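You operate a simulated robot arm through the tools that you are given. There is no shell and no other tool. Be economical: measure what you need, move in short steps, check, and stop when the job is done.

Carry out the task below with a simulated robot arm. There is one attempt and no reset: what you move stays moved.

TASK
Take the polish jar and put it on the blue tile. Then put the white reel on the red tape spool.
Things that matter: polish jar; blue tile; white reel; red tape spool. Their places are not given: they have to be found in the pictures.

It is judged by the outcome, as a careful person would: the job done as asked, and still so three seconds after it is handed in. It fails if anything else is knocked over, pushed out of place, dropped, spilled or broken.

THE ROBOT
A 7-joint arm with a two-finger parallel gripper, fixed in place. Base frame: the origin is at the foot of the arm, x ahead of it, y to its left, z up; the work surface is at about z = 0. Lengths are in mm, angles in degrees, forces in N, time in s.
With the tool pointing down near the work surface it reaches from about 240 to 620 mm from the base axis. Its first joint turns from -66.0 to 66.0 degrees. Payload 2.6 kg.
Tool frame: the origin (TCP) lies between the finger pads and is the grasp point; the fingertips stand 30 mm ahead of it; z points along the fingers, y is the line along which they close. The gripper opens to 94 mm. The fingers are 28 mm wide and 10 mm thick; the gripper's body (50 by 96 mm) begins 55 mm behind the TCP.
Orientation is that of the tool frame in the base frame, as a unit quaternion [x, y, z, w]. With the fingers straight down and closing along the base's y, the tool's x points along the base's -x, its y along +y and its z along -z.

THE INTERFACE
- The arm moves only by the tool servo_tool. Its argument "rows" is a list of rows, each a list of 3 entries, a list of its own where there are three numbers: the shift along the tool's x, y, z in mm, then the turn, a rotation vector about the tool's x, y, z in degrees, then the opening in per cent of the stroke, from 0 (shut) to 100 (fully open). In form: [[[tx, ty, tz], [rx, ry, rz], gripper], ...]. A call has 1 to 8 rows; each row is the pose to reach, as a shift and turn from the pose commanded when the call began, along the tool's axes at that moment. A row lasts 0.2 s, in which the tool goes at most 50 mm and 8.6 degrees; a call with a longer step from one row to the next is refused whole, and so is a gripper value outside its range. A pose out of reach is approached as far as the arm can. The call stops where the force on the tool passes 40 N (or 10 N more than at its start, if that is more) or the arm is blocked; 0.2 s more then pass. The fingers move at their own pace (about 72 mm/s each) and stop on an object; they squeeze with about 32 N. The grip force told is the motor's: it shows also when the fingers shut on nothing. Time passes only in rows, and 0.2 s behind the last, so rows that repeat a pose let the fingers close. It gives the time, the measured TCP pose, the force on the tool (base axes), the opening and the grip force at its end, in the units of the frame above (readings bear some noise).
- Cameras (640 x 400 px; columns grow to the right, rows downward): "scene" is fixed at [16, 421.4, 576.8]; the picture's right is [-0.85, -0.53, 0.00], its down [-0.27, 0.44, -0.86] and it looks along [0.45, -0.73, -0.52] (base axes); focal length 339 px, centre (320, 200). "wrist" rides on the gripper at [-37, 0, -58] in the tool frame; the picture's right is [0.00, -1.00, 0.00], its down [0.97, 0.00, -0.24] and it looks along [0.24, 0.00, 0.97] (tool axes); focal length 218 px, centre (320, 200).
- camera(camera): a new picture of that camera. No time passes.
- pixel_to_xyz(camera, pixels): there is no depth. For up to 12 entries [column, row, z] of the newest picture of that camera ("zoom" is the newest enlarged one), the place [x, y] in the base frame at which the ray of that pixel passes the height z, good to about 3 mm, but the place of the scene camera against the robot may be out by one fixed shift of up to 25 mm in any direction. No time passes.
- enlarge(camera, box): a new picture of the part [left, top, right, bottom] of that camera's present view, enlarged. No time passes.
- job_done(): hands the job in; it is judged then, once.

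Work in short steps. Measure before you move; look again where a grasp or a placing could have gone wrong, and mend it. You have 80 turns and 46 pictures in all, the two below and enlarged ones among them. Open the gripper and draw the arm clear of the work before you hand the job in, unless the task says otherwise; then end with one line.

The tools are called after ">>>" by a JSON object that holds its "api" and its "payload". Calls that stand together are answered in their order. servo_tool: Moves the arm, as the interface text tells. Its arguments: {"type":"object","properties":{"rows":{"type":"array","items":{"type":"array"}}},"required":["rows"]} The other tools are called the same way: camera (camera) takes a picture; pixel_to_xyz (camera, pixels) gives the place at which the rays of pixels pass given heights; enlarge (camera, box) takes an enlarged picture of a part of a camera's view; job_done () hands the job in.

At the start:

```text
t: 0.0
position: [323.6, -216.2, 302.9]
tcp_rot: [0.0, 1.0, 0.0, 0.0]
wrist_force: [-1.3, 0.8, 0.4]
width: 93.7
gripper_force: 0.1
```

scene: 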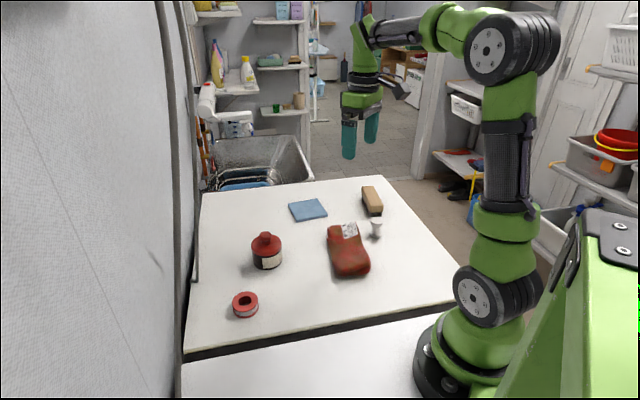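
wrist: 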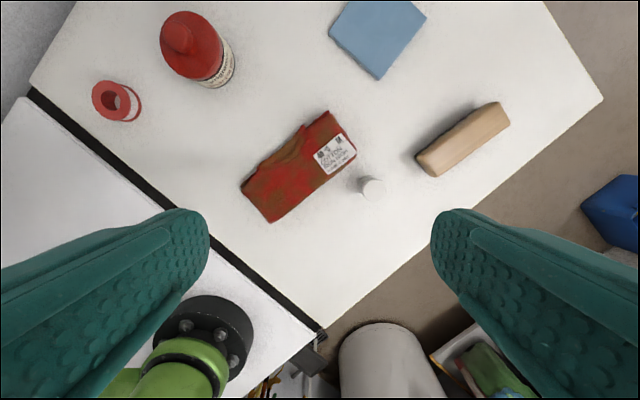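

The red jar is at (197,50) in the wrist view, the blue tile at (377,38), the white reel at (371,188) and the red spool at (117,100). I'll enlarge the view and measure them.

>>> {"api": "enlarge", "payload": {"camera": "scene", "box": [200, 170, 420, 330]}}

>>> {"api": "pixel_to_xyz", "payload": {"camera": "wrist", "pixels": [[371, 190, 0], [371, 186, 25], [117, 102, 0], [113, 98, 15], [377, 38, 5], [215, 70, 0], [178, 35, 60], [327, 33, 5], [379, 80, 5], [426, 18, 5]]}}

>>> {"api": "pixel_to_xyz", "payload": {"camera": "scene", "pixels": [[376, 236, 0], [376, 221, 25], [245, 314, 0], [245, 300, 15], [308, 210, 5], [267, 266, 0], [265, 236, 60]]}}

```text
2.50 times, centred on (310, 250) of scene
```

zoom: 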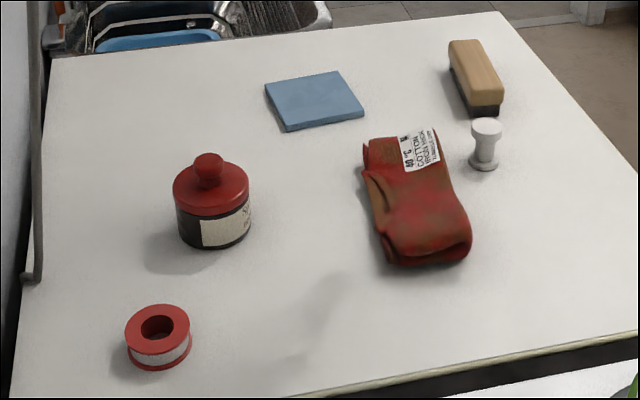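

```text
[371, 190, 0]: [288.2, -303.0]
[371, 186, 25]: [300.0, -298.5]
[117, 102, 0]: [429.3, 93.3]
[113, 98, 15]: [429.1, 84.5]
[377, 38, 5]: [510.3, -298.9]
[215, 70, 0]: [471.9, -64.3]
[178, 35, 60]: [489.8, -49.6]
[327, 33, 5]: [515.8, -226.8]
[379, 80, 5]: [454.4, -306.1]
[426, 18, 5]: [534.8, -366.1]
```

```text
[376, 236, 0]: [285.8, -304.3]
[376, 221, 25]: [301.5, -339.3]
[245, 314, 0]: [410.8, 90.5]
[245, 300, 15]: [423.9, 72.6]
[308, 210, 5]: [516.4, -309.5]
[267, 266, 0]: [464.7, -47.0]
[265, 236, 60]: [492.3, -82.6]
```

The wrist view puts the jar near (475,-58). I'll move over it to measure it more closely.

>>> {"api": "servo_tool", "payload": {"rows": [[[-25, 31, 0], [0, 0, 0], 100], [[-50, 62, 0], [0, 0, 0], 100], [[-75, 93, 0], [0, 0, 0], 100], [[-100, 124, 0], [0, 0, 0], 100], [[-126, 156, 0], [0, 0, 0], 100], [[-126, 156, 0], [0, 0, 0], 100]]}}

>>> {"api": "camera", "payload": {"camera": "wrist"}}

```text
t: 1.4
position: [449.8, -60.0, 303.2]
tcp_rot: [0.0, 1.0, -0.001, 0.0]
wrist_force: [-0.4, -1.3, -0.3]
width: 93.8
gripper_force: 0.0
```

```text
42 pictures are left
```

wrist: 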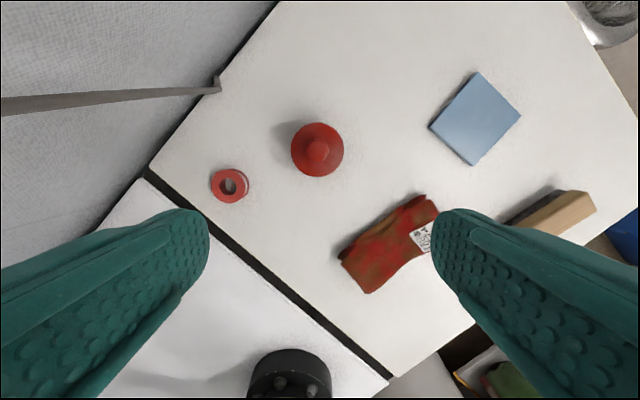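

The jar lid is centred at (317,150). I'll enlarge to size it and measure the tile corners and spool.

>>> {"api": "pixel_to_xyz", "payload": {"camera": "wrist", "pixels": [[317, 150, 50], [317, 150, 60], [291, 150, 50], [344, 150, 50], [317, 150, 75], [479, 73, 8], [520, 115, 8], [473, 164, 8], [430, 127, 8], [230, 185, 20], [211, 185, 20], [249, 185, 20]]}}

>>> {"api": "enlarge", "payload": {"camera": "wrist", "box": [190, 100, 370, 212]}}

>>> {"api": "enlarge", "payload": {"camera": "scene", "box": [225, 215, 305, 275]}}

>>> {"api": "pixel_to_xyz", "payload": {"camera": "scene", "pixels": [[267, 269, 0], [267, 269, 20], [265, 234, 50], [265, 234, 60], [265, 234, 70], [265, 234, 80], [306, 210, 5]]}}

```text
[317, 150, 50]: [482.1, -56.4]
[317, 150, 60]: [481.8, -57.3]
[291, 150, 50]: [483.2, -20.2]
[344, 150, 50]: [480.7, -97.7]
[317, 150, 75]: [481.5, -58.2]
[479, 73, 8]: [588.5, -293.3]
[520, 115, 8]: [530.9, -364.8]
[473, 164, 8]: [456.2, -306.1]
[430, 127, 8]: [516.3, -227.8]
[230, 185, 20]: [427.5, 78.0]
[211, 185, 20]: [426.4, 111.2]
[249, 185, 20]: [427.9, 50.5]
```

```text
3.56 times, centred on (280, 156) of wrist
```

zoom: 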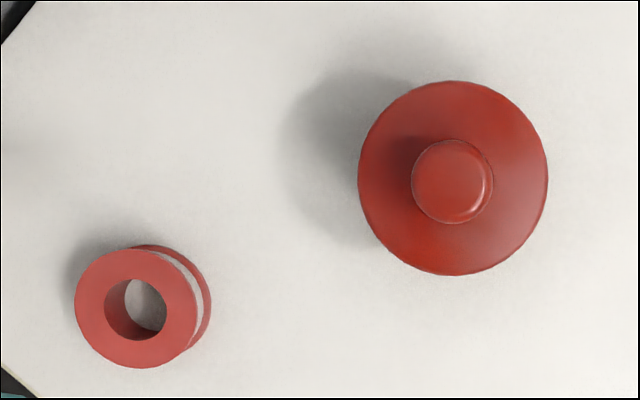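

```text
6.67 times, centred on (265, 245) of scene
```

zoom: 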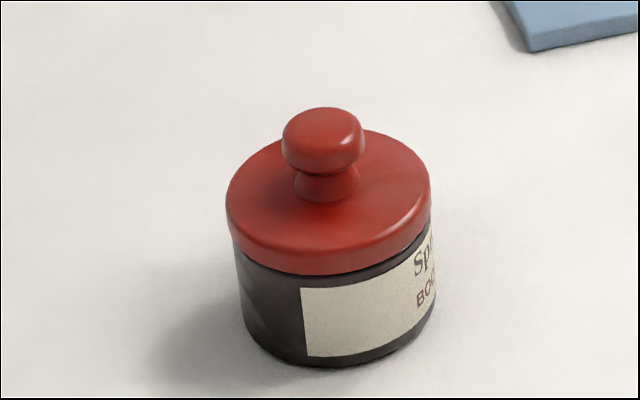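

```text
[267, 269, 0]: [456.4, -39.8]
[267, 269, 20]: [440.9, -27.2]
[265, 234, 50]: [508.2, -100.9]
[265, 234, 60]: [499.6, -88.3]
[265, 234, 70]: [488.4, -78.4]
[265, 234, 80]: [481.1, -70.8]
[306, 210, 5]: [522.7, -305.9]
```

The jar is about 76 mm across the lid and roughly 80 mm tall with its knob, centred near (482,-58). I'll drop partway over it and check that the fingers straddle it.

>>> {"api": "servo_tool", "payload": {"rows": [[[-32, 2, 0], [0, 0, 0], 100], [[-32, 2, 45], [0, 0, 0], 100], [[-32, 2, 90], [0, 0, 0], 100], [[-32, 2, 135], [0, 0, 0], 100], [[-32, 2, 160], [0, 0, 0], 100], [[-32, 2, 160], [0, 0, 0], 100]]}}

>>> {"api": "camera", "payload": {"camera": "wrist"}}

>>> {"api": "camera", "payload": {"camera": "scene"}}

>>> {"api": "pixel_to_xyz", "payload": {"camera": "wrist", "pixels": [[320, 200, 56], [320, 200, 80]]}}

```text
t: 2.8
position: [482.1, -60.4, 142.1]
tcp_rot: [0.0, 1.0, 0.0, 0.0]
wrist_force: [1.1, 0.0, 0.1]
width: 93.7
gripper_force: 0.0
```

```text
39 pictures are left
```

wrist: 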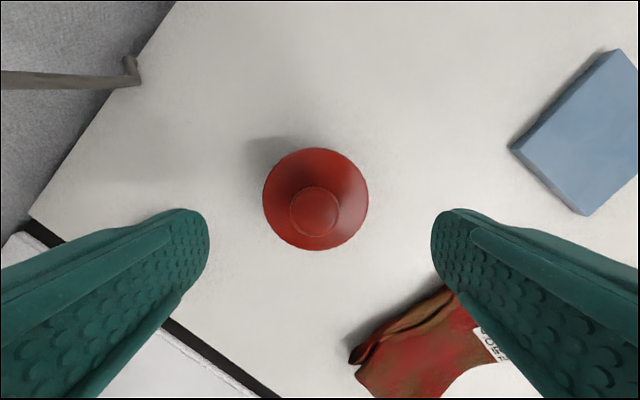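

```text
38 pictures are left
```

scene: 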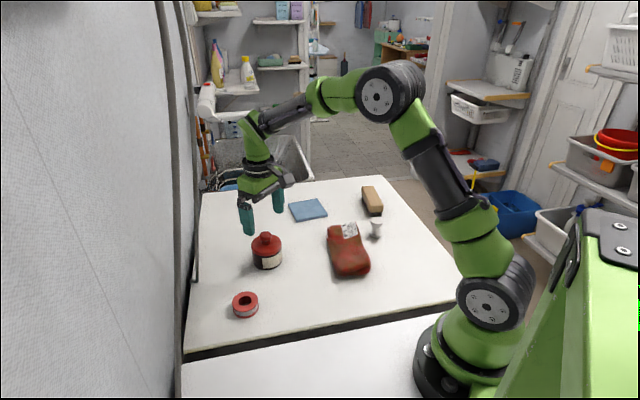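

```text
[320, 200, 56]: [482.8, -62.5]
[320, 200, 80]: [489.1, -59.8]
```

The lid is centred at (315,199), so the jar is at about (483,-57.5). I'll shift +3 mm in y and go down to TCP z≈36.

>>> {"api": "servo_tool", "payload": {"rows": [[[-1, 3, 0], [0, 0, 0], 100], [[-1, 3, 30], [0, 0, 0], 100], [[-1, 3, 60], [0, 0, 0], 100], [[-1, 3, 85], [0, 0, 0], 100], [[-1, 3, 106], [0, 0, 0], 100], [[-1, 3, 106], [0, 0, 0], 100]]}}

>>> {"api": "enlarge", "payload": {"camera": "scene", "box": [205, 180, 325, 290]}}

```text
t: 4.2
position: [483.4, -56.2, 38.2]
tcp_rot: [0.0, 1.0, 0.0, 0.001]
wrist_force: [-0.5, -0.6, -0.2]
width: 94.3
gripper_force: 0.1
```

```text
3.64 times, centred on (265, 235) of scene
```

zoom: 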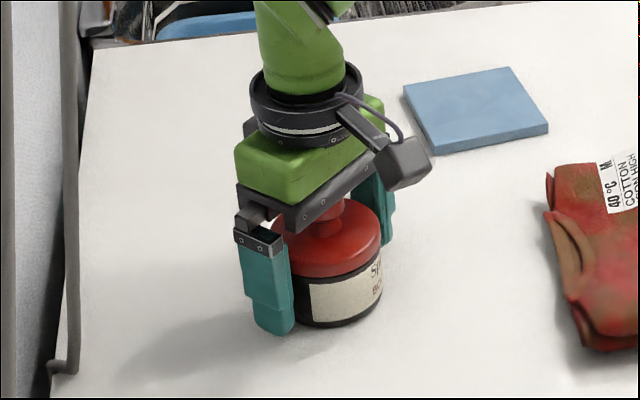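

The fingers straddle the jar, well clear. I'll close on it.

>>> {"api": "servo_tool", "payload": {"rows": [[[0, 0, 0], [0, 0, 0], 50], [[0, 0, 0], [0, 0, 0], 50], [[0, 0, 0], [0, 0, 0], 50], [[0, 0, 0], [0, 0, 0], 50]]}}

>>> {"api": "enlarge", "payload": {"camera": "scene", "box": [205, 180, 325, 290]}}

```text
t: 5.2
position: [483.3, -56.6, 37.1]
tcp_rot: [0.0, 1.0, 0.0, 0.0]
wrist_force: [0.0, 0.4, -0.8]
width: 74.1
gripper_force: 31.7
```

```text
3.64 times, centred on (265, 235) of scene
```

zoom: 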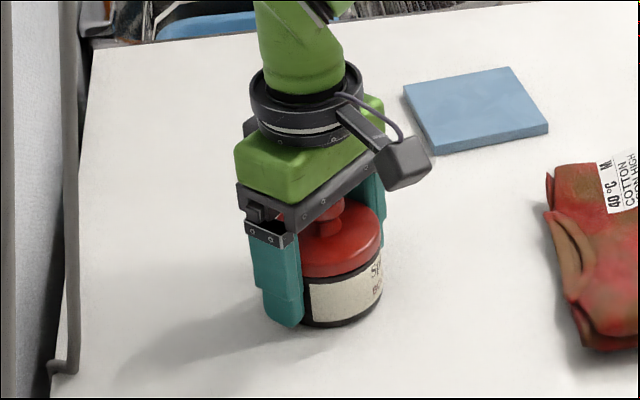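

Gripped at 74 mm with 32 N. I'll lift gently and check.

>>> {"api": "servo_tool", "payload": {"rows": [[[0, 0, -8], [0, 0, 0], 50], [[0, 0, -20], [0, 0, 0], 50], [[0, 0, -40], [0, 0, 0], 50], [[0, 0, -60], [0, 0, 0], 50], [[0, 0, -60], [0, 0, 0], 50]]}}

>>> {"api": "enlarge", "payload": {"camera": "scene", "box": [205, 160, 325, 270]}}

```text
t: 6.4
position: [480.9, -54.7, 97.1]
tcp_rot: [0.0, 1.0, 0.001, 0.0]
wrist_force: [-0.3, 0.6, 0.5]
width: 74.0
gripper_force: 31.8
```

```text
3.64 times, centred on (265, 215) of scene
```

zoom: 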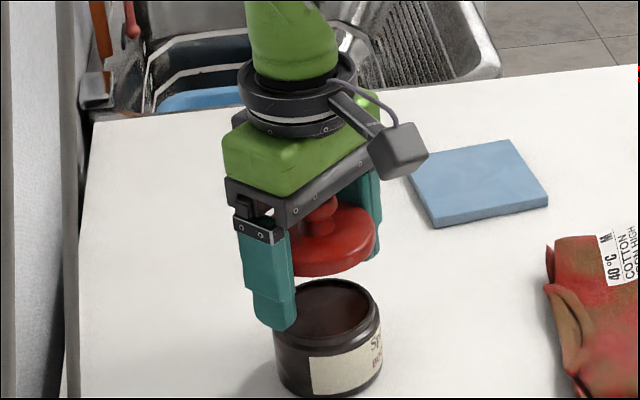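

Only the lid came up: it's loose. The body is standing upright, apparently undisturbed. I'll lower the lid straight back on so I can regrip it by its knob, move it aside, carry the body, then replace the lid.

>>> {"api": "servo_tool", "payload": {"rows": [[[0, 0, 25], [0, 0, 0], 50], [[0, 0, 42], [0, 0, 0], 50], [[0, 0, 50], [0, 0, 0], 50], [[0, 0, 50], [0, 0, 0], 50]]}}

>>> {"api": "enlarge", "payload": {"camera": "scene", "box": [225, 200, 315, 280]}}

```text
t: 7.4
position: [483.3, -54.7, 48.6]
tcp_rot: [-0.001, 1.0, 0.001, 0.0]
wrist_force: [-1.0, -0.9, 0.6]
width: 73.9
gripper_force: 31.6
```

```text
5.00 times, centred on (270, 240) of scene
```

zoom: 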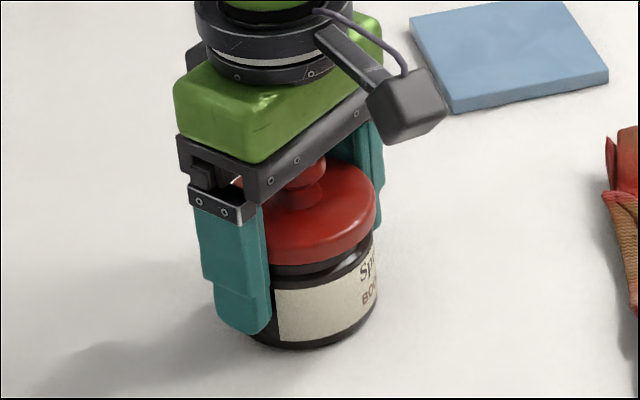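

The lid is aligned about 10 mm above its seat. I'll lower the rest in small steps.

>>> {"api": "servo_tool", "payload": {"rows": [[[0, 0, 4], [0, 0, 0], 50], [[0, 0, 7], [0, 0, 0], 50], [[0, 0, 9], [0, 0, 0], 50], [[0, 0, 10], [0, 0, 0], 50], [[0, 0, 10.5], [0, 0, 0], 50], [[0, 0, 10.5], [0, 0, 0], 50]]}}

>>> {"api": "enlarge", "payload": {"camera": "scene", "box": [225, 200, 315, 280]}}

```text
t: 8.8
position: [483.2, -56.1, 38.7]
tcp_rot: [0.0, 1.0, 0.0, -0.001]
wrist_force: [0.3, 1.1, 0.3]
width: 73.9
gripper_force: 31.9
```

```text
5.00 times, centred on (270, 240) of scene
```

zoom: 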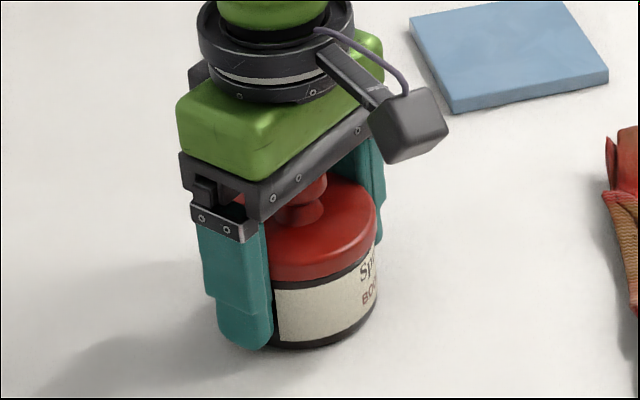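

The lid is seated. I'll open and rise 53 mm so the fingertips sit around the knob, just above the lid top.

>>> {"api": "servo_tool", "payload": {"rows": [[[0, 0, 0], [0, 0, 0], 100], [[0, 0, 0], [0, 0, 0], 100], [[0, 0, -25], [0, 0, 0], 100], [[0, 0, -53], [0, 0, 0], 100], [[0, 0, -53], [0, 0, 0], 100]]}}

>>> {"api": "enlarge", "payload": {"camera": "scene", "box": [225, 190, 315, 280]}}

>>> {"api": "camera", "payload": {"camera": "wrist"}}

```text
t: 10.0
position: [483.4, -55.5, 91.4]
tcp_rot: [0.0, 1.0, 0.0, 0.0]
wrist_force: [0.1, 0.5, -0.6]
width: 93.8
gripper_force: 0.1
```

```text
4.44 times, centred on (270, 235) of scene
```

zoom: 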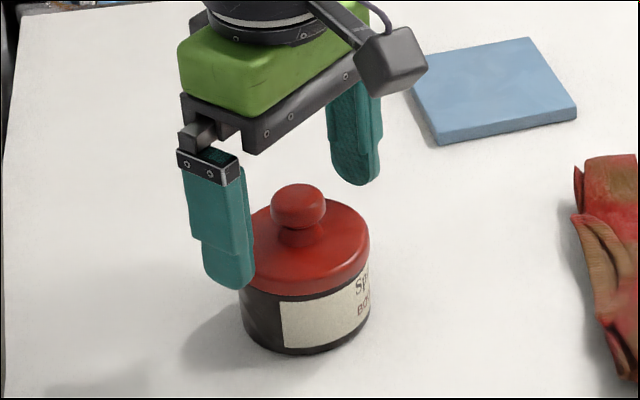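

```text
31 pictures are left
```

wrist: 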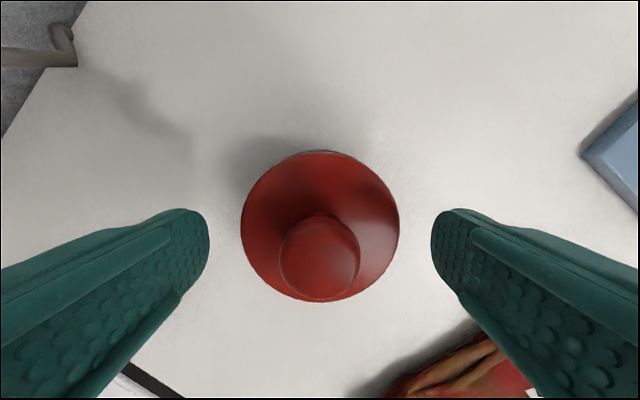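

The tips are about 8 mm above the lid top (z≈52), with the ~30 mm knob centred between them. I'll lower 4 mm and close on the knob.

>>> {"api": "servo_tool", "payload": {"rows": [[[0, 0, 4], [0, 0, 0], 80], [[0, 0, 4], [0, 0, 0], 50], [[0, 0, 4], [0, 0, 0], 20], [[0, 0, 4], [0, 0, 0], 15], [[0, 0, 4], [0, 0, 0], 15], [[0, 0, 4], [0, 0, 0], 15]]}}

>>> {"api": "enlarge", "payload": {"camera": "scene", "box": [225, 190, 315, 280]}}

```text
t: 11.4
position: [484.3, -55.8, 86.7]
tcp_rot: [0.0, 1.0, -0.001, 0.001]
wrist_force: [4.7, -0.5, 9.0]
width: 71.8
gripper_force: 31.9
```

```text
4.44 times, centred on (270, 235) of scene
```

zoom: 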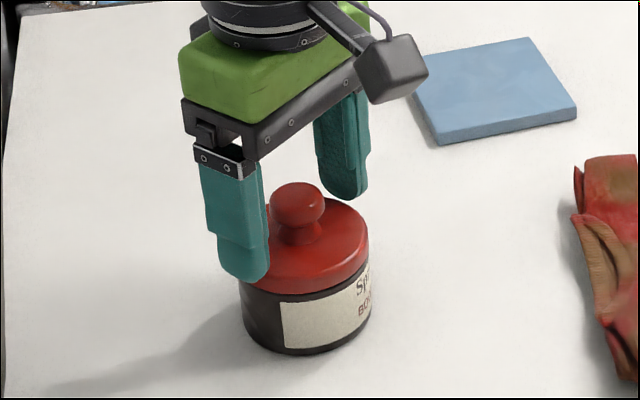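

The tips caught the lid's rim at 72 mm width, so the lid top is higher than I estimated. I'll open, rise 9 mm and look.

>>> {"api": "servo_tool", "payload": {"rows": [[[0, 0, 0], [0, 0, 0], 100], [[0, 0, 0], [0, 0, 0], 100], [[0, 0, -9], [0, 0, 0], 100], [[0, 0, -9], [0, 0, 0], 100]]}}

>>> {"api": "enlarge", "payload": {"camera": "scene", "box": [225, 190, 315, 280]}}

```text
t: 12.4
position: [484.2, -56.5, 95.0]
tcp_rot: [0.0, 1.0, 0.0, 0.0]
wrist_force: [-0.1, -0.3, -0.1]
width: 94.0
gripper_force: 0.0
```

```text
4.44 times, centred on (270, 235) of scene
```

zoom: 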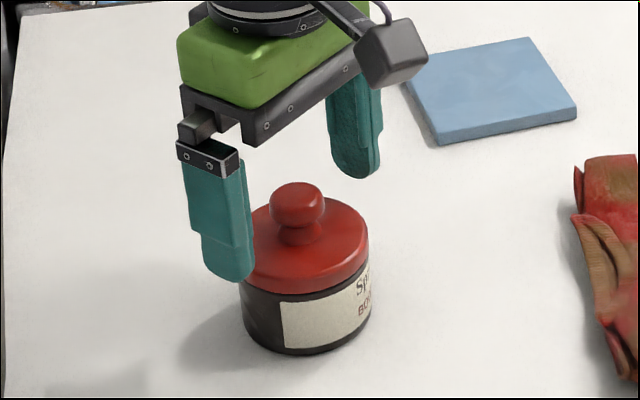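

The jar hasn't moved and the tips are at z≈65. I'll close partway to check they pass over the rim.

>>> {"api": "servo_tool", "payload": {"rows": [[[0, 0, 0], [0, 0, 0], 60], [[0, 0, 0], [0, 0, 0], 60]]}}

>>> {"api": "enlarge", "payload": {"camera": "scene", "box": [225, 190, 315, 280]}}

```text
t: 13.0
position: [483.7, -56.1, 96.2]
tcp_rot: [0.001, 1.0, 0.0, 0.0]
wrist_force: [0.5, 0.1, 0.3]
width: 56.5
gripper_force: 0.1
```

```text
4.44 times, centred on (270, 235) of scene
```

zoom: 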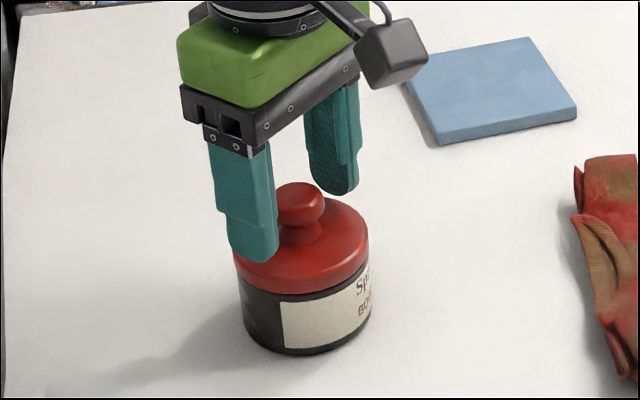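

Clear of the lid. I'll close on the knob.

>>> {"api": "servo_tool", "payload": {"rows": [[[0, 0, 0], [0, 0, 0], 40], [[0, 0, 0], [0, 0, 0], 15], [[0, 0, 0], [0, 0, 0], 15], [[0, 0, 0], [0, 0, 0], 15]]}}

>>> {"api": "enlarge", "payload": {"camera": "scene", "box": [225, 190, 315, 280]}}

```text
t: 14.0
position: [484.4, -55.3, 95.6]
tcp_rot: [0.0, 1.0, 0.0, 0.0]
wrist_force: [0.0, 0.5, -0.2]
width: 27.9
gripper_force: 31.9
```

```text
4.44 times, centred on (270, 235) of scene
```

zoom: 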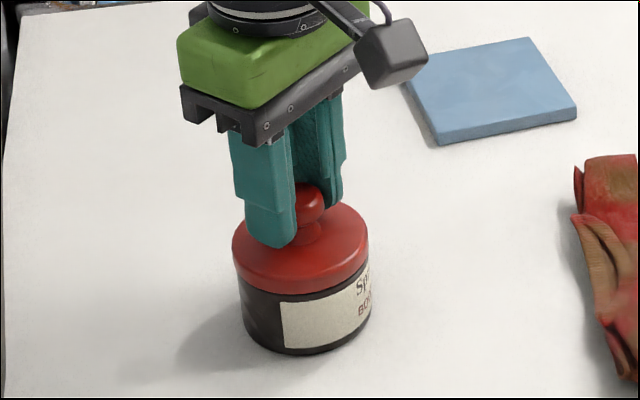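

Gripping the knob at 28 mm. I'll lift it straight up and check.

>>> {"api": "servo_tool", "payload": {"rows": [[[0, 0, -5], [0, 0, 0], 15], [[0, 0, -15], [0, 0, 0], 15], [[0, 0, -35], [0, 0, 0], 15], [[0, 0, -50], [0, 0, 0], 15], [[0, 0, -50], [0, 0, 0], 15]]}}

>>> {"api": "camera", "payload": {"camera": "scene"}}

>>> {"api": "camera", "payload": {"camera": "wrist"}}

>>> {"api": "pixel_to_xyz", "payload": {"camera": "wrist", "pixels": [[310, 30, 0], [370, 30, 0], [250, 60, 0], [400, 60, 0]]}}

```text
t: 15.2
position: [483.0, -57.7, 145.9]
tcp_rot: [0.001, 1.0, 0.0, 0.0]
wrist_force: [-0.9, -0.2, -0.7]
width: 28.1
gripper_force: 32.0
```

```text
26 pictures are left
```

scene: 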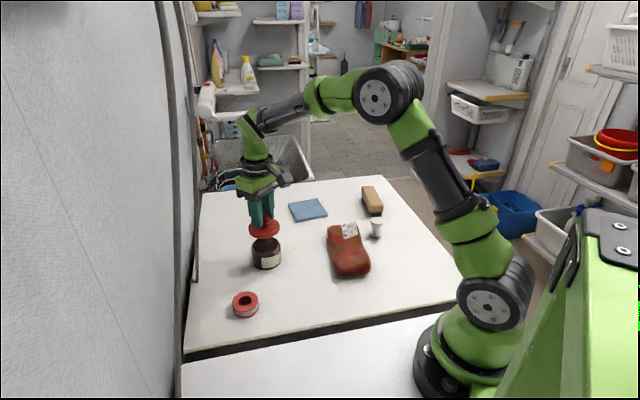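

```text
25 pictures are left
```

wrist: 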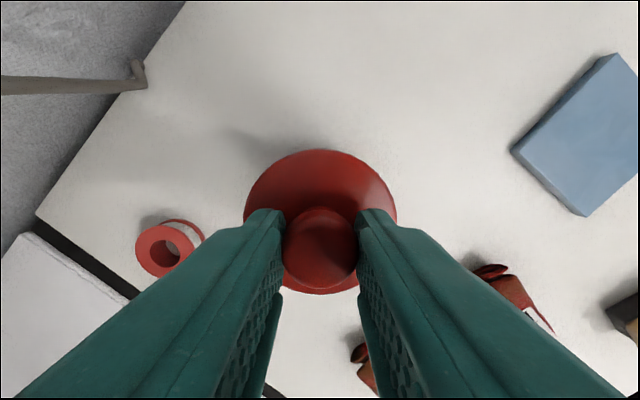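

```text
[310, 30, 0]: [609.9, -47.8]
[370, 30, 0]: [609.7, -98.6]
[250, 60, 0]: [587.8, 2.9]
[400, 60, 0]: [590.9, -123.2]
```

The lid is up and the body is still. The area around (575,-85) is clear table, so I'll carry the lid there and lower it partway.

>>> {"api": "servo_tool", "payload": {"rows": [[[-31, -9, 0], [0, 0, 0], 15], [[-62, -19, 0], [0, 0, 0], 15], [[-92, -28, 0], [0, 0, 0], 15], [[-92, -28, 0], [0, 0, 0], 15], [[-92, -28, 35], [0, 0, 0], 15], [[-92, -28, 65], [0, 0, 0], 15], [[-92, -28, 80], [0, 0, 0], 15], [[-92, -28, 80], [0, 0, 0], 15]]}}

>>> {"api": "enlarge", "payload": {"camera": "scene", "box": [205, 165, 325, 275]}}

```text
t: 17.0
position: [575.9, -85.8, 64.5]
tcp_rot: [0.0, 1.0, -0.001, 0.0]
wrist_force: [0.0, -0.1, -0.2]
width: 28.0
gripper_force: 31.5
```

```text
3.64 times, centred on (265, 220) of scene
```

zoom: 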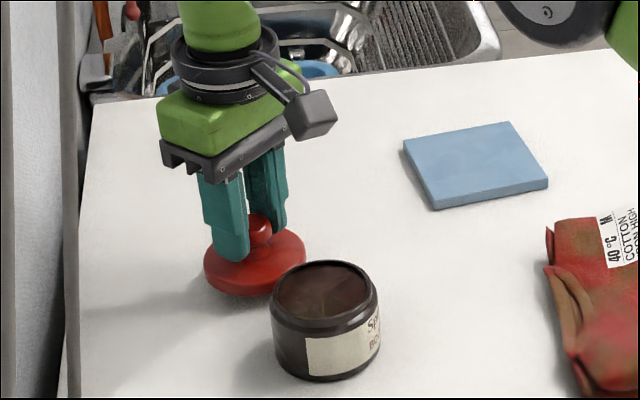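

The lid hovers close above the table. I'll lower in small steps until it touches.

>>> {"api": "servo_tool", "payload": {"rows": [[[0, 0, 4], [0, 0, 0], 15], [[0, 0, 7], [0, 0, 0], 15], [[0, 0, 9], [0, 0, 0], 15], [[0, 0, 10], [0, 0, 0], 15], [[0, 0, 10], [0, 0, 0], 15]]}}

>>> {"api": "enlarge", "payload": {"camera": "scene", "box": [225, 200, 295, 260]}}

```text
t: 18.2
position: [575.7, -85.2, 54.5]
tcp_rot: [0.0, 1.0, 0.0, 0.0]
wrist_force: [-0.6, -0.5, 0.3]
width: 27.8
gripper_force: 31.8
```

```text
6.67 times, centred on (260, 230) of scene
```

zoom: 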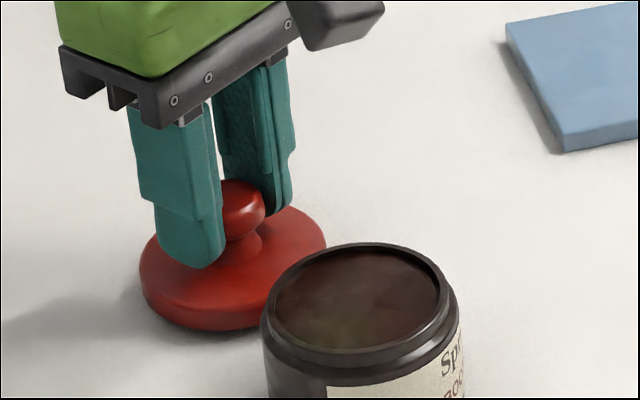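

No contact force yet; continue down in 1 mm steps.

>>> {"api": "servo_tool", "payload": {"rows": [[[0, 0, 1], [0, 0, 0], 15], [[0, 0, 2], [0, 0, 0], 15], [[0, 0, 3], [0, 0, 0], 15], [[0, 0, 3], [0, 0, 0], 15]]}}

```text
t: 19.2
position: [574.3, -83.9, 52.7]
tcp_rot: [0.0, 1.0, 0.0, 0.0]
wrist_force: [0.2, 0.7, -0.1]
width: 27.9
gripper_force: 32.1
```

>>> {"api": "servo_tool", "payload": {"rows": [[[0, 0, 1], [0, 0, 0], 15], [[0, 0, 2], [0, 0, 0], 15], [[0, 0, 3], [0, 0, 0], 15], [[0, 0, 3], [0, 0, 0], 15]]}}

```text
t: 20.2
position: [574.5, -84.9, 49.2]
tcp_rot: [0.0, 1.0, 0.0, 0.0]
wrist_force: [0.1, 0.1, -0.9]
width: 27.7
gripper_force: 31.7
```

>>> {"api": "servo_tool", "payload": {"rows": [[[0, 0, 1], [0, 0, 0], 15], [[0, 0, 2], [0, 0, 0], 15], [[0, 0, 3], [0, 0, 0], 15], [[0, 0, 3], [0, 0, 0], 15]]}}

>>> {"api": "enlarge", "payload": {"camera": "scene", "box": [225, 200, 295, 260]}}

```text
t: 21.2
position: [576.1, -84.2, 46.1]
tcp_rot: [0.0, 1.0, 0.0, 0.0]
wrist_force: [-0.7, -0.4, 0.2]
width: 27.5
gripper_force: 32.1
```

```text
6.67 times, centred on (260, 230) of scene
```

zoom: 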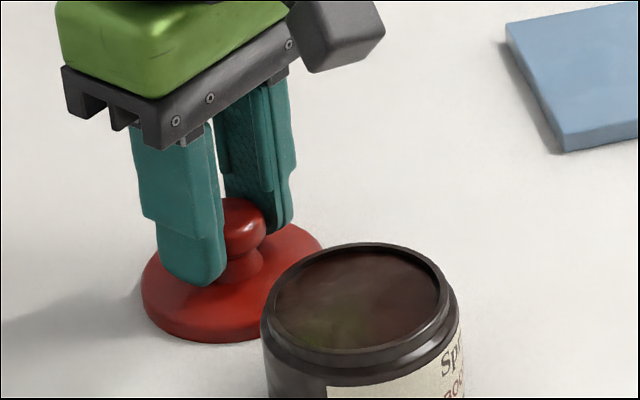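

>>> {"api": "servo_tool", "payload": {"rows": [[[0, 0, 1], [0, 0, 0], 15], [[0, 0, 2], [0, 0, 0], 15], [[0, 0, 2], [0, 0, 0], 15]]}}

```text
t: 22.0
position: [575.0, -84.4, 44.9]
tcp_rot: [0.0, 1.0, 0.0, 0.0]
wrist_force: [-1.0, -0.4, 3.8]
width: 27.9
gripper_force: 31.5
```

Contact (3.8 N): the lid rests on the table at TCP z≈44.7. I'll release, rise, and go back above the body.

>>> {"api": "servo_tool", "payload": {"rows": [[[0, 0, 0], [0, 0, 0], 60], [[0, 0, 0], [0, 0, 0], 60], [[0, 0, -40], [0, 0, 0], 60], [[0, 0, -85], [0, 0, 0], 100], [[32, 10, -95], [0, 0, 0], 100], [[64, 20, -95], [0, 0, 0], 100], [[92, 28, -95], [0, 0, 0], 100], [[92, 28, -95], [0, 0, 0], 100]]}}

>>> {"api": "camera", "payload": {"camera": "wrist"}}

```text
t: 23.8
position: [482.1, -56.8, 137.8]
tcp_rot: [0.0, 1.0, 0.0, 0.0]
wrist_force: [0.8, 0.5, 0.0]
width: 94.0
gripper_force: 0.0
```

```text
21 pictures are left
```

wrist: 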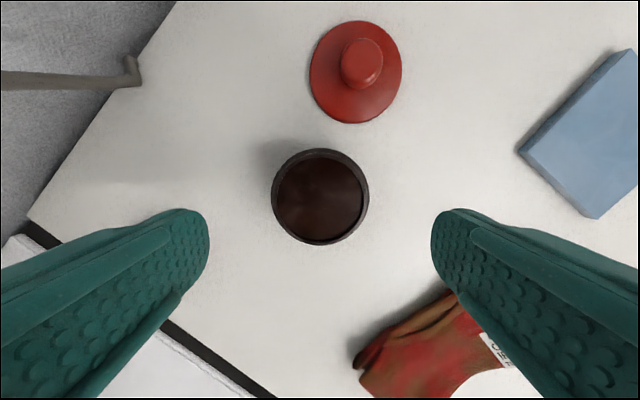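

The body is centred at (320,197). I'll descend and grip it.

>>> {"api": "servo_tool", "payload": {"rows": [[[0, 0, 40], [0, 0, 0], 100], [[0, 0, 75], [0, 0, 0], 100], [[0, 0, 104], [0, 0, 0], 100], [[0, 0, 104], [0, 0, 0], 75], [[0, 0, 104], [0, 0, 0], 50], [[0, 0, 104], [0, 0, 0], 50], [[0, 0, 104], [0, 0, 0], 50]]}}

>>> {"api": "servo_tool", "payload": {"rows": [[[0, 0, -5], [0, 0, 0], 50], [[0, 0, -15], [0, 0, 0], 50], [[0, 0, -30], [0, 0, 0], 50], [[0, 0, -30], [0, 0, 0], 50]]}}

>>> {"api": "enlarge", "payload": {"camera": "scene", "box": [205, 170, 325, 280]}}

```text
t: 25.4
position: [484.5, -56.6, 34.5]
tcp_rot: [-0.001, 1.0, 0.001, 0.0]
wrist_force: [0.3, 0.6, 0.4]
width: 72.7
gripper_force: 32.0
```

```text
t: 26.4
position: [483.0, -55.6, 64.1]
tcp_rot: [0.001, 1.0, 0.0, 0.0]
wrist_force: [0.2, -0.4, -3.9]
width: 72.6
gripper_force: 31.6
```

```text
3.64 times, centred on (265, 225) of scene
```

zoom: 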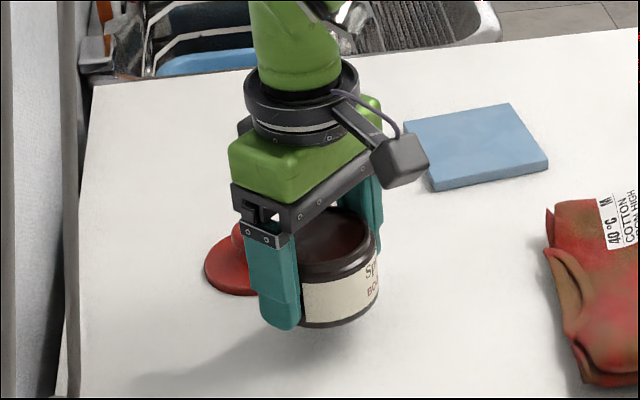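

The body is up (about 4 N of weight), level. The tile's centre is (522,-298): I'll rise a bit and travel there.

>>> {"api": "servo_tool", "payload": {"rows": [[[0, 0, -30], [0, 0, 0], 50], [[0, -40, -30], [0, 0, 0], 50], [[0, -85, -30], [0, 0, 0], 50], [[-10, -130, -30], [0, 0, 0], 50], [[-20, -172, -30], [0, 0, 0], 50], [[-30, -212, -30], [0, 0, 0], 50], [[-39, -241, -30], [0, 0, 0], 50], [[-39, -241, -30], [0, 0, 0], 50]]}}

>>> {"api": "camera", "payload": {"camera": "wrist"}}

>>> {"api": "camera", "payload": {"camera": "scene"}}

```text
t: 28.2
position: [523.2, -297.8, 96.9]
tcp_rot: [0.001, 1.0, 0.001, -0.001]
wrist_force: [0.9, -0.9, -2.5]
width: 72.4
gripper_force: 32.0
```

```text
19 pictures are left
```

wrist: 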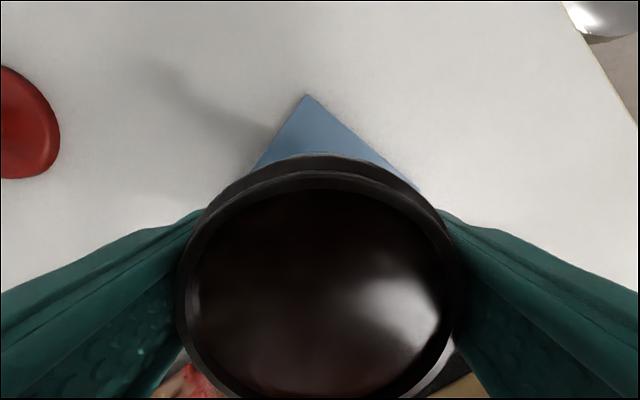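

```text
18 pictures are left
```

scene: 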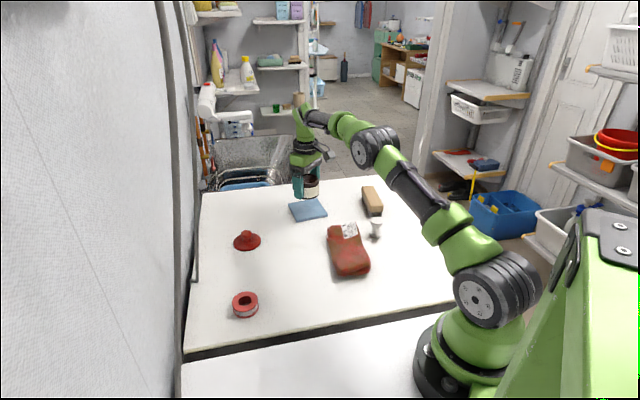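

I'll check the tile's visible far corner at (307,95).

>>> {"api": "pixel_to_xyz", "payload": {"camera": "wrist", "pixels": [[307, 95, 8], [307, 95, 10], [255, 165, 8], [418, 188, 8]]}}

```text
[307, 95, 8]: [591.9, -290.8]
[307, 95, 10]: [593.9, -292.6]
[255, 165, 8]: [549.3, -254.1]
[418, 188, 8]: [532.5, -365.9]
```

The tile centre checks out at (523,-298). I'll lower, then find contact in small steps.

>>> {"api": "servo_tool", "payload": {"rows": [[[0, -1, 20], [0, 0, 0], 50], [[0, -1, 35], [0, 0, 0], 50], [[0, -1, 43], [0, 0, 0], 50], [[0, -1, 46], [0, 0, 0], 50], [[0, -1, 46], [0, 0, 0], 50]]}}

>>> {"api": "servo_tool", "payload": {"rows": [[[0, 0, 1], [0, 0, 0], 50], [[0, 0, 2], [0, 0, 0], 50], [[0, 0, 2], [0, 0, 0], 50]]}}

>>> {"api": "enlarge", "payload": {"camera": "scene", "box": [270, 160, 350, 230]}}

```text
t: 29.4
position: [521.9, -298.8, 48.9]
tcp_rot: [0.0, 1.0, 0.001, 0.0]
wrist_force: [1.0, 0.8, -3.5]
width: 72.4
gripper_force: 32.0
```

```text
t: 30.2
position: [521.3, -298.5, 46.1]
tcp_rot: [0.001, 1.0, 0.0, 0.0]
wrist_force: [0.5, 0.8, -2.1]
width: 72.2
gripper_force: 31.9
```

```text
5.71 times, centred on (310, 195) of scene
```

zoom: 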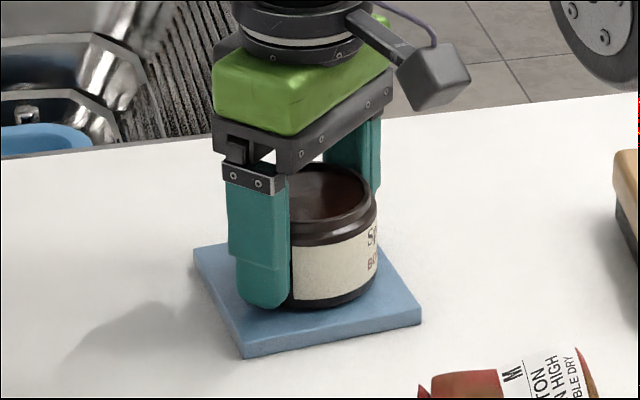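

Very near contact; two more mm.

>>> {"api": "servo_tool", "payload": {"rows": [[[0, 0, 1], [0, 0, 0], 50], [[0, 0, 2], [0, 0, 0], 50], [[0, 0, 2], [0, 0, 0], 50]]}}

```text
t: 31.0
position: [521.7, -298.7, 45.5]
tcp_rot: [0.0, 1.0, 0.0, 0.001]
wrist_force: [-2.2, 0.9, 2.3]
width: 72.1
gripper_force: 31.5
```

Contact made. I'll release, rise clear and look at the jar.

>>> {"api": "servo_tool", "payload": {"rows": [[[0, 0, 0], [0, 0, 0], 100], [[0, 0, 0], [0, 0, 0], 100], [[0, 0, -20], [0, 0, 0], 100], [[0, 0, -60], [0, 0, 0], 100], [[0, 0, -105], [0, 0, 0], 100], [[0, 0, -105], [0, 0, 0], 100]]}}

>>> {"api": "camera", "payload": {"camera": "wrist"}}

```text
t: 32.4
position: [522.5, -297.2, 149.2]
tcp_rot: [0.001, 1.0, 0.0, 0.0]
wrist_force: [0.0, 0.7, 0.3]
width: 94.1
gripper_force: 0.1
```

```text
16 pictures are left
```

wrist: 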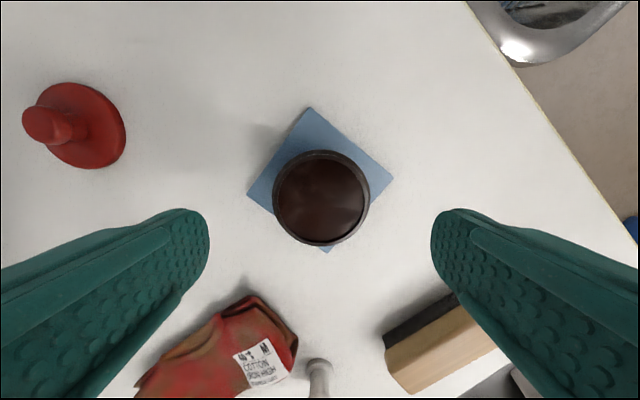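

The jar sits on the tile's middle, rim centre at (321,197). Now back over the lid, dropping halfway to check.

>>> {"api": "servo_tool", "payload": {"rows": [[[-10, 43, 0], [0, 0, 0], 100], [[-21, 86, 0], [0, 0, 0], 100], [[-32, 129, 0], [0, 0, 0], 100], [[-43, 172, 0], [0, 0, 0], 100], [[-53, 214, 0], [0, 0, 0], 60], [[-53, 214, 30], [0, 0, 0], 60], [[-53, 214, 55], [0, 0, 0], 60], [[-53, 214, 55], [0, 0, 0], 60]]}}

>>> {"api": "camera", "payload": {"camera": "wrist"}}

```text
t: 34.2
position: [574.2, -83.8, 94.7]
tcp_rot: [0.0, 1.0, 0.0, 0.0]
wrist_force: [-0.6, -0.6, -0.4]
width: 56.4
gripper_force: 0.0
```

```text
15 pictures are left
```

wrist: 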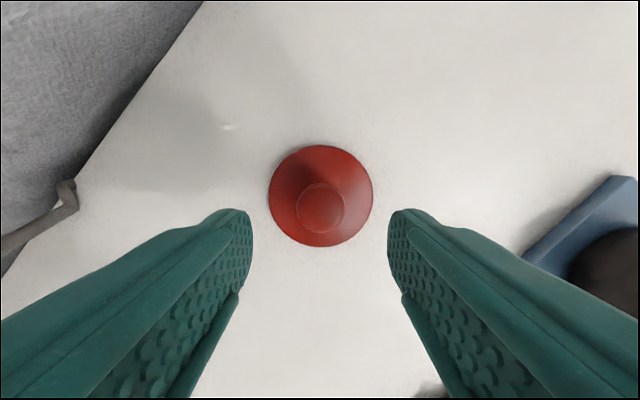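

The knob is centred at (320,207). I'll lower 49 mm and grip it.

>>> {"api": "servo_tool", "payload": {"rows": [[[0, 0, 30], [0, 0, 0], 60], [[0, 0, 49], [0, 0, 0], 60], [[0, 0, 49], [0, 0, 0], 40], [[0, 0, 49], [0, 0, 0], 15], [[0, 0, 49], [0, 0, 0], 15], [[0, 0, 49], [0, 0, 0], 15]]}}

>>> {"api": "servo_tool", "payload": {"rows": [[[0, 0, -30], [0, 0, 0], 15], [[0, 0, -70], [0, 0, 0], 15], [[0, 0, -105], [0, 0, 0], 15], [[0, 0, -105], [0, 0, 0], 15]]}}

>>> {"api": "camera", "payload": {"camera": "wrist"}}

```text
t: 35.6
position: [573.6, -84.2, 46.0]
tcp_rot: [-0.001, 1.0, -0.001, 0.0]
wrist_force: [0.4, 1.2, 0.2]
width: 27.6
gripper_force: 32.2
```

```text
t: 36.6
position: [572.4, -84.6, 153.3]
tcp_rot: [0.0, 1.0, 0.0, 0.0]
wrist_force: [1.0, 0.2, -0.5]
width: 27.9
gripper_force: 32.3
```

```text
14 pictures are left
```

wrist: 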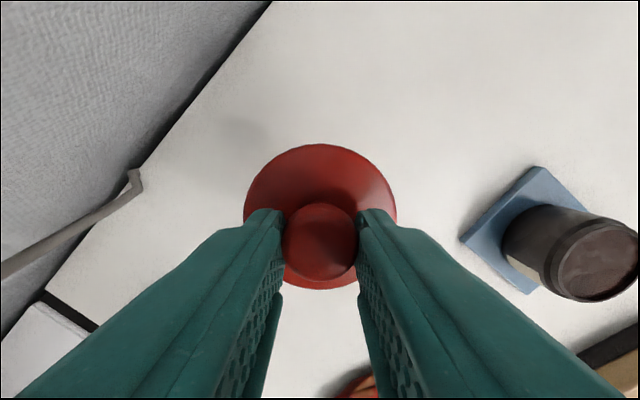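

The lid is in hand. I'll carry it back above the jar and lower until just above the rim.

>>> {"api": "servo_tool", "payload": {"rows": [[[10, -43, 0], [0, 0, 0], 15], [[21, -86, 0], [0, 0, 0], 15], [[32, -129, 0], [0, 0, 0], 15], [[43, -172, 0], [0, 0, 0], 15], [[53, -214, 0], [0, 0, 0], 15], [[53, -214, 0], [0, 0, 0], 15], [[53, -214, 33], [0, 0, 0], 15], [[53, -214, 33], [0, 0, 0], 15]]}}

>>> {"api": "enlarge", "payload": {"camera": "scene", "box": [270, 150, 350, 230]}}

```text
t: 38.4
position: [524.7, -300.2, 118.8]
tcp_rot: [0.0, 1.0, 0.001, -0.001]
wrist_force: [0.6, -0.4, -0.2]
width: 27.8
gripper_force: 31.6
```

```text
5.00 times, centred on (310, 190) of scene
```

zoom: 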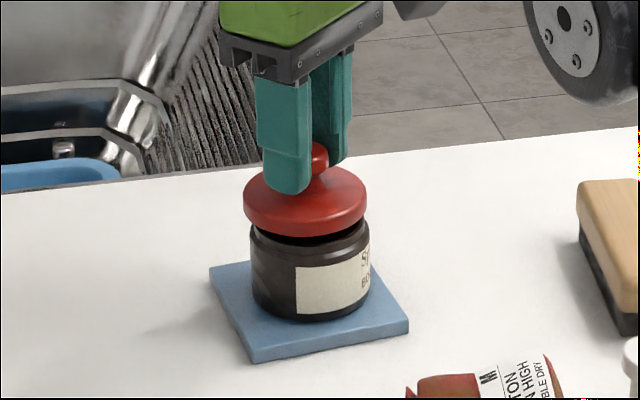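

The lid looks slightly left of the jar in the picture. A closer look to measure the offset.

>>> {"api": "enlarge", "payload": {"camera": "scene", "box": [292, 175, 328, 217]}}

```text
9.52 times, centred on (310, 196) of scene
```

zoom: 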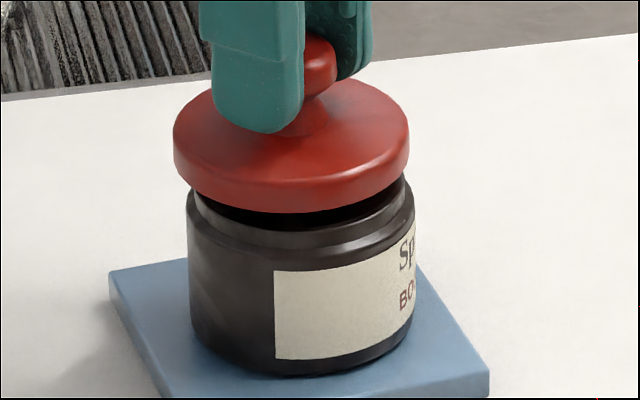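

The lid sits ~3 mm too far in +x: the wrist views agree, with the lid 5 px further up than in the first knob grip. I'll shift −2.8 mm in x and check.

>>> {"api": "servo_tool", "payload": {"rows": [[[2.8, 0, 0], [0, 0, 0], 15], [[2.8, 0, 4], [0, 0, 0], 15], [[2.8, 0, 4], [0, 0, 0], 15]]}}

>>> {"api": "enlarge", "payload": {"camera": "scene", "box": [292, 175, 328, 217]}}

```text
t: 39.2
position: [520.9, -299.3, 114.9]
tcp_rot: [0.0, 1.0, 0.0, 0.0]
wrist_force: [0.0, -0.8, -0.6]
width: 28.1
gripper_force: 32.0
```

```text
9.52 times, centred on (310, 196) of scene
```

zoom: 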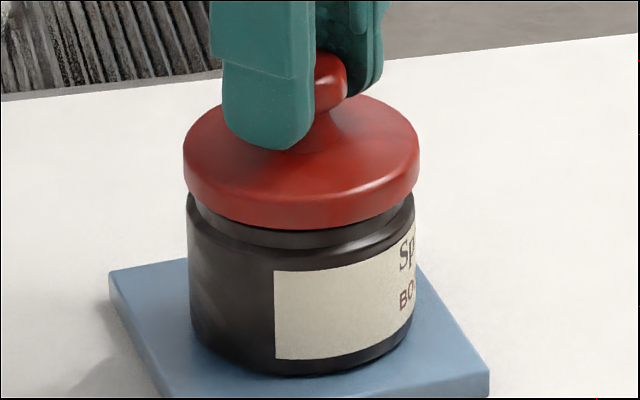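

Now aligned (lid centre 301 vs jar 301). I'll lower to the seat in small steps.

>>> {"api": "servo_tool", "payload": {"rows": [[[0, 0, 2], [0, 0, 0], 15], [[0, 0, 4], [0, 0, 0], 15], [[0, 0, 5.5], [0, 0, 0], 15], [[0, 0, 6.5], [0, 0, 0], 15], [[0, 0, 6.5], [0, 0, 0], 15]]}}

```text
t: 40.4
position: [519.6, -297.7, 107.9]
tcp_rot: [0.001, 1.0, 0.0, 0.0]
wrist_force: [0.3, -0.3, -0.6]
width: 27.5
gripper_force: 31.9
```

>>> {"api": "servo_tool", "payload": {"rows": [[[0, 0, 1], [0, 0, 0], 15], [[0, 0, 2], [0, 0, 0], 15], [[0, 0, 2], [0, 0, 0], 15]]}}

```text
t: 41.2
position: [518.9, -297.1, 105.5]
tcp_rot: [0.0, 1.0, 0.0, 0.0]
wrist_force: [0.1, 0.0, 1.5]
width: 27.9
gripper_force: 31.9
```

>>> {"api": "servo_tool", "payload": {"rows": [[[0, 0, 0.7], [0, 0, 0], 15], [[0, 0, 0.7], [0, 0, 0], 15]]}}

>>> {"api": "enlarge", "payload": {"camera": "scene", "box": [292, 175, 328, 217]}}

```text
t: 41.8
position: [518.4, -298.5, 105.9]
tcp_rot: [0.0, 1.0, 0.0, 0.001]
wrist_force: [1.3, 2.2, 7.5]
width: 27.6
gripper_force: 32.0
```

```text
9.52 times, centred on (310, 196) of scene
```

zoom: 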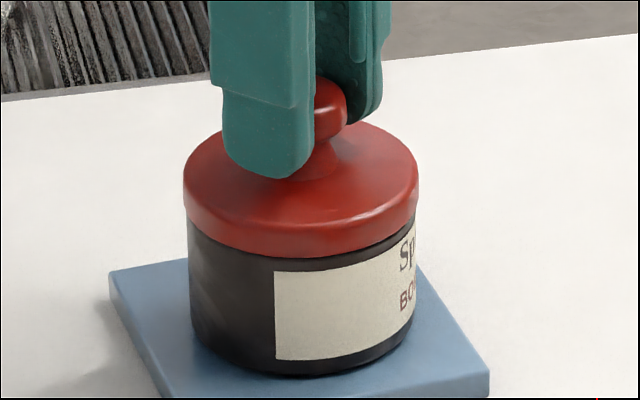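

Seated flush. I'll release to 60%, rise, and travel to view the white reel.

>>> {"api": "servo_tool", "payload": {"rows": [[[0, 0, 0], [0, 0, 0], 60], [[0, 0, 0], [0, 0, 0], 60], [[0, 0, -45], [0, 0, 0], 60], [[0, 0, -80], [0, 0, 0], 100], [[48, 0, -80], [0, 0, 0], 100], [[96, 0, -80], [0, 0, 0], 100], [[144, 0, -80], [0, 0, 0], 100], [[190, 0, -80], [0, 0, 0], 100]]}}

>>> {"api": "camera", "payload": {"camera": "wrist"}}

>>> {"api": "enlarge", "payload": {"camera": "scene", "box": [340, 200, 400, 250]}}

```text
t: 43.6
position: [330.1, -299.8, 185.6]
tcp_rot: [0.001, 1.0, 0.0, 0.002]
wrist_force: [-0.6, 0.5, 0.7]
width: 94.0
gripper_force: 0.0
```

```text
9 pictures are left
```

wrist: 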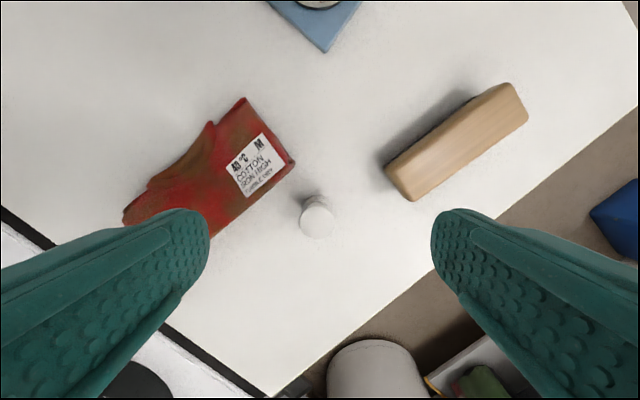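

```text
8.00 times, centred on (370, 225) of scene
```

zoom: 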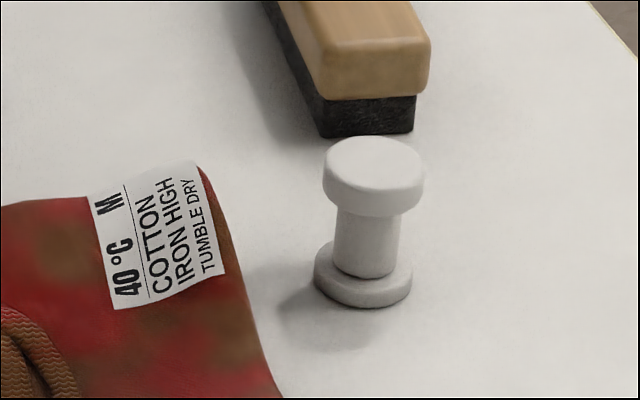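

The reel is ~35 mm across its flanges and ~48 mm tall, standing. I'll measure its position and its neighbours' clearances.

>>> {"api": "pixel_to_xyz", "payload": {"camera": "wrist", "pixels": [[317, 221, 48], [299, 221, 48], [335, 221, 48], [313, 199, 0], [413, 201, 35], [387, 170, 35], [295, 160, 25], [218, 235, 10], [245, 215, 15]]}}

```text
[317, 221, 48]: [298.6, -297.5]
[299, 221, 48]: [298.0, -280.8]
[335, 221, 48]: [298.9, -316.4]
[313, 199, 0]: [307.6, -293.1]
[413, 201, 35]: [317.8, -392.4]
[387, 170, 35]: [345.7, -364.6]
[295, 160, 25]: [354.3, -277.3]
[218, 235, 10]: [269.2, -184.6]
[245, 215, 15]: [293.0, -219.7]
```

The reel is at (298.5,-297.5). With 70% opening the fingers clear the cloth and brush. I'll descend to TCP z≈40.

>>> {"api": "servo_tool", "payload": {"rows": [[[31.5, 2, 0], [0, 0, 0], 70], [[31.5, 2, 0], [0, 0, 0], 70], [[31.5, 2, 40], [0, 0, 0], 70], [[31.5, 2, 80], [0, 0, 0], 70], [[31.5, 2, 115], [0, 0, 0], 70], [[31.5, 2, 145], [0, 0, 0], 70], [[31.5, 2, 145], [0, 0, 0], 70]]}}

>>> {"api": "enlarge", "payload": {"camera": "scene", "box": [330, 180, 420, 250]}}

```text
t: 45.2
position: [297.8, -296.3, 38.1]
tcp_rot: [0.0, 1.0, 0.0, 0.0]
wrist_force: [-0.2, -0.5, 0.9]
width: 65.8
gripper_force: 0.0
```

```text
5.71 times, centred on (375, 215) of scene
```

zoom: 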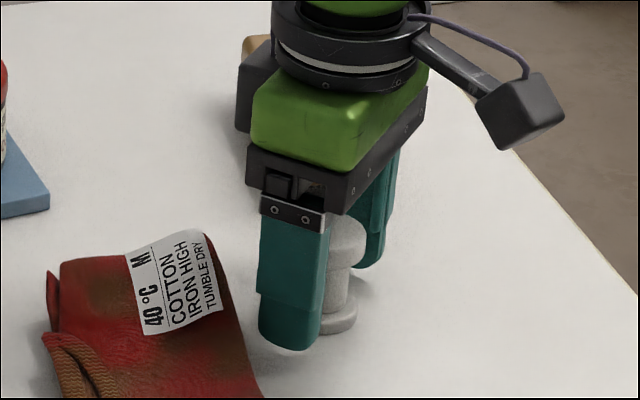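

The reel is between the fingers and clear. Close, then lift.

>>> {"api": "servo_tool", "payload": {"rows": [[[0, 0, 0], [0, 0, 0], 45], [[0, 0, 0], [0, 0, 0], 20], [[0, 0, 0], [0, 0, 0], 20], [[0, 0, 0], [0, 0, 0], 20]]}}

>>> {"api": "servo_tool", "payload": {"rows": [[[0, 0, -10], [0, 0, 0], 20], [[0, 0, -50], [0, 0, 0], 20], [[0, 0, -90], [0, 0, 0], 20], [[0, 0, -120], [0, 0, 0], 20], [[0, 0, -120], [0, 0, 0], 20]]}}

>>> {"api": "enlarge", "payload": {"camera": "scene", "box": [330, 150, 420, 220]}}

```text
t: 46.2
position: [296.5, -296.5, 38.9]
tcp_rot: [0.001, 1.0, 0.001, 0.0]
wrist_force: [0.3, 0.3, 0.2]
width: 32.6
gripper_force: 32.1
```

```text
t: 47.4
position: [294.9, -297.4, 161.9]
tcp_rot: [0.0, 1.0, 0.0, 0.0]
wrist_force: [0.7, 0.0, -0.5]
width: 32.5
gripper_force: 32.3
```

```text
5.71 times, centred on (375, 185) of scene
```

zoom: 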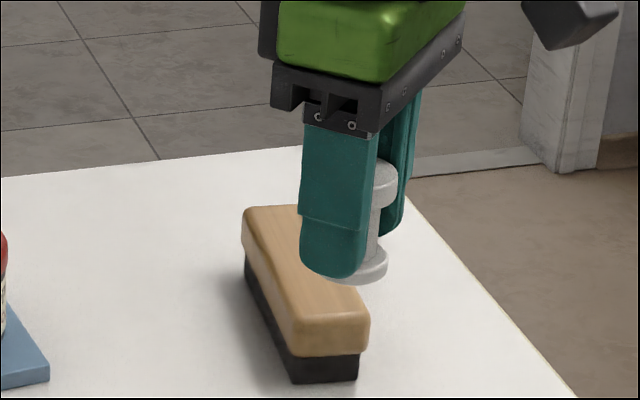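

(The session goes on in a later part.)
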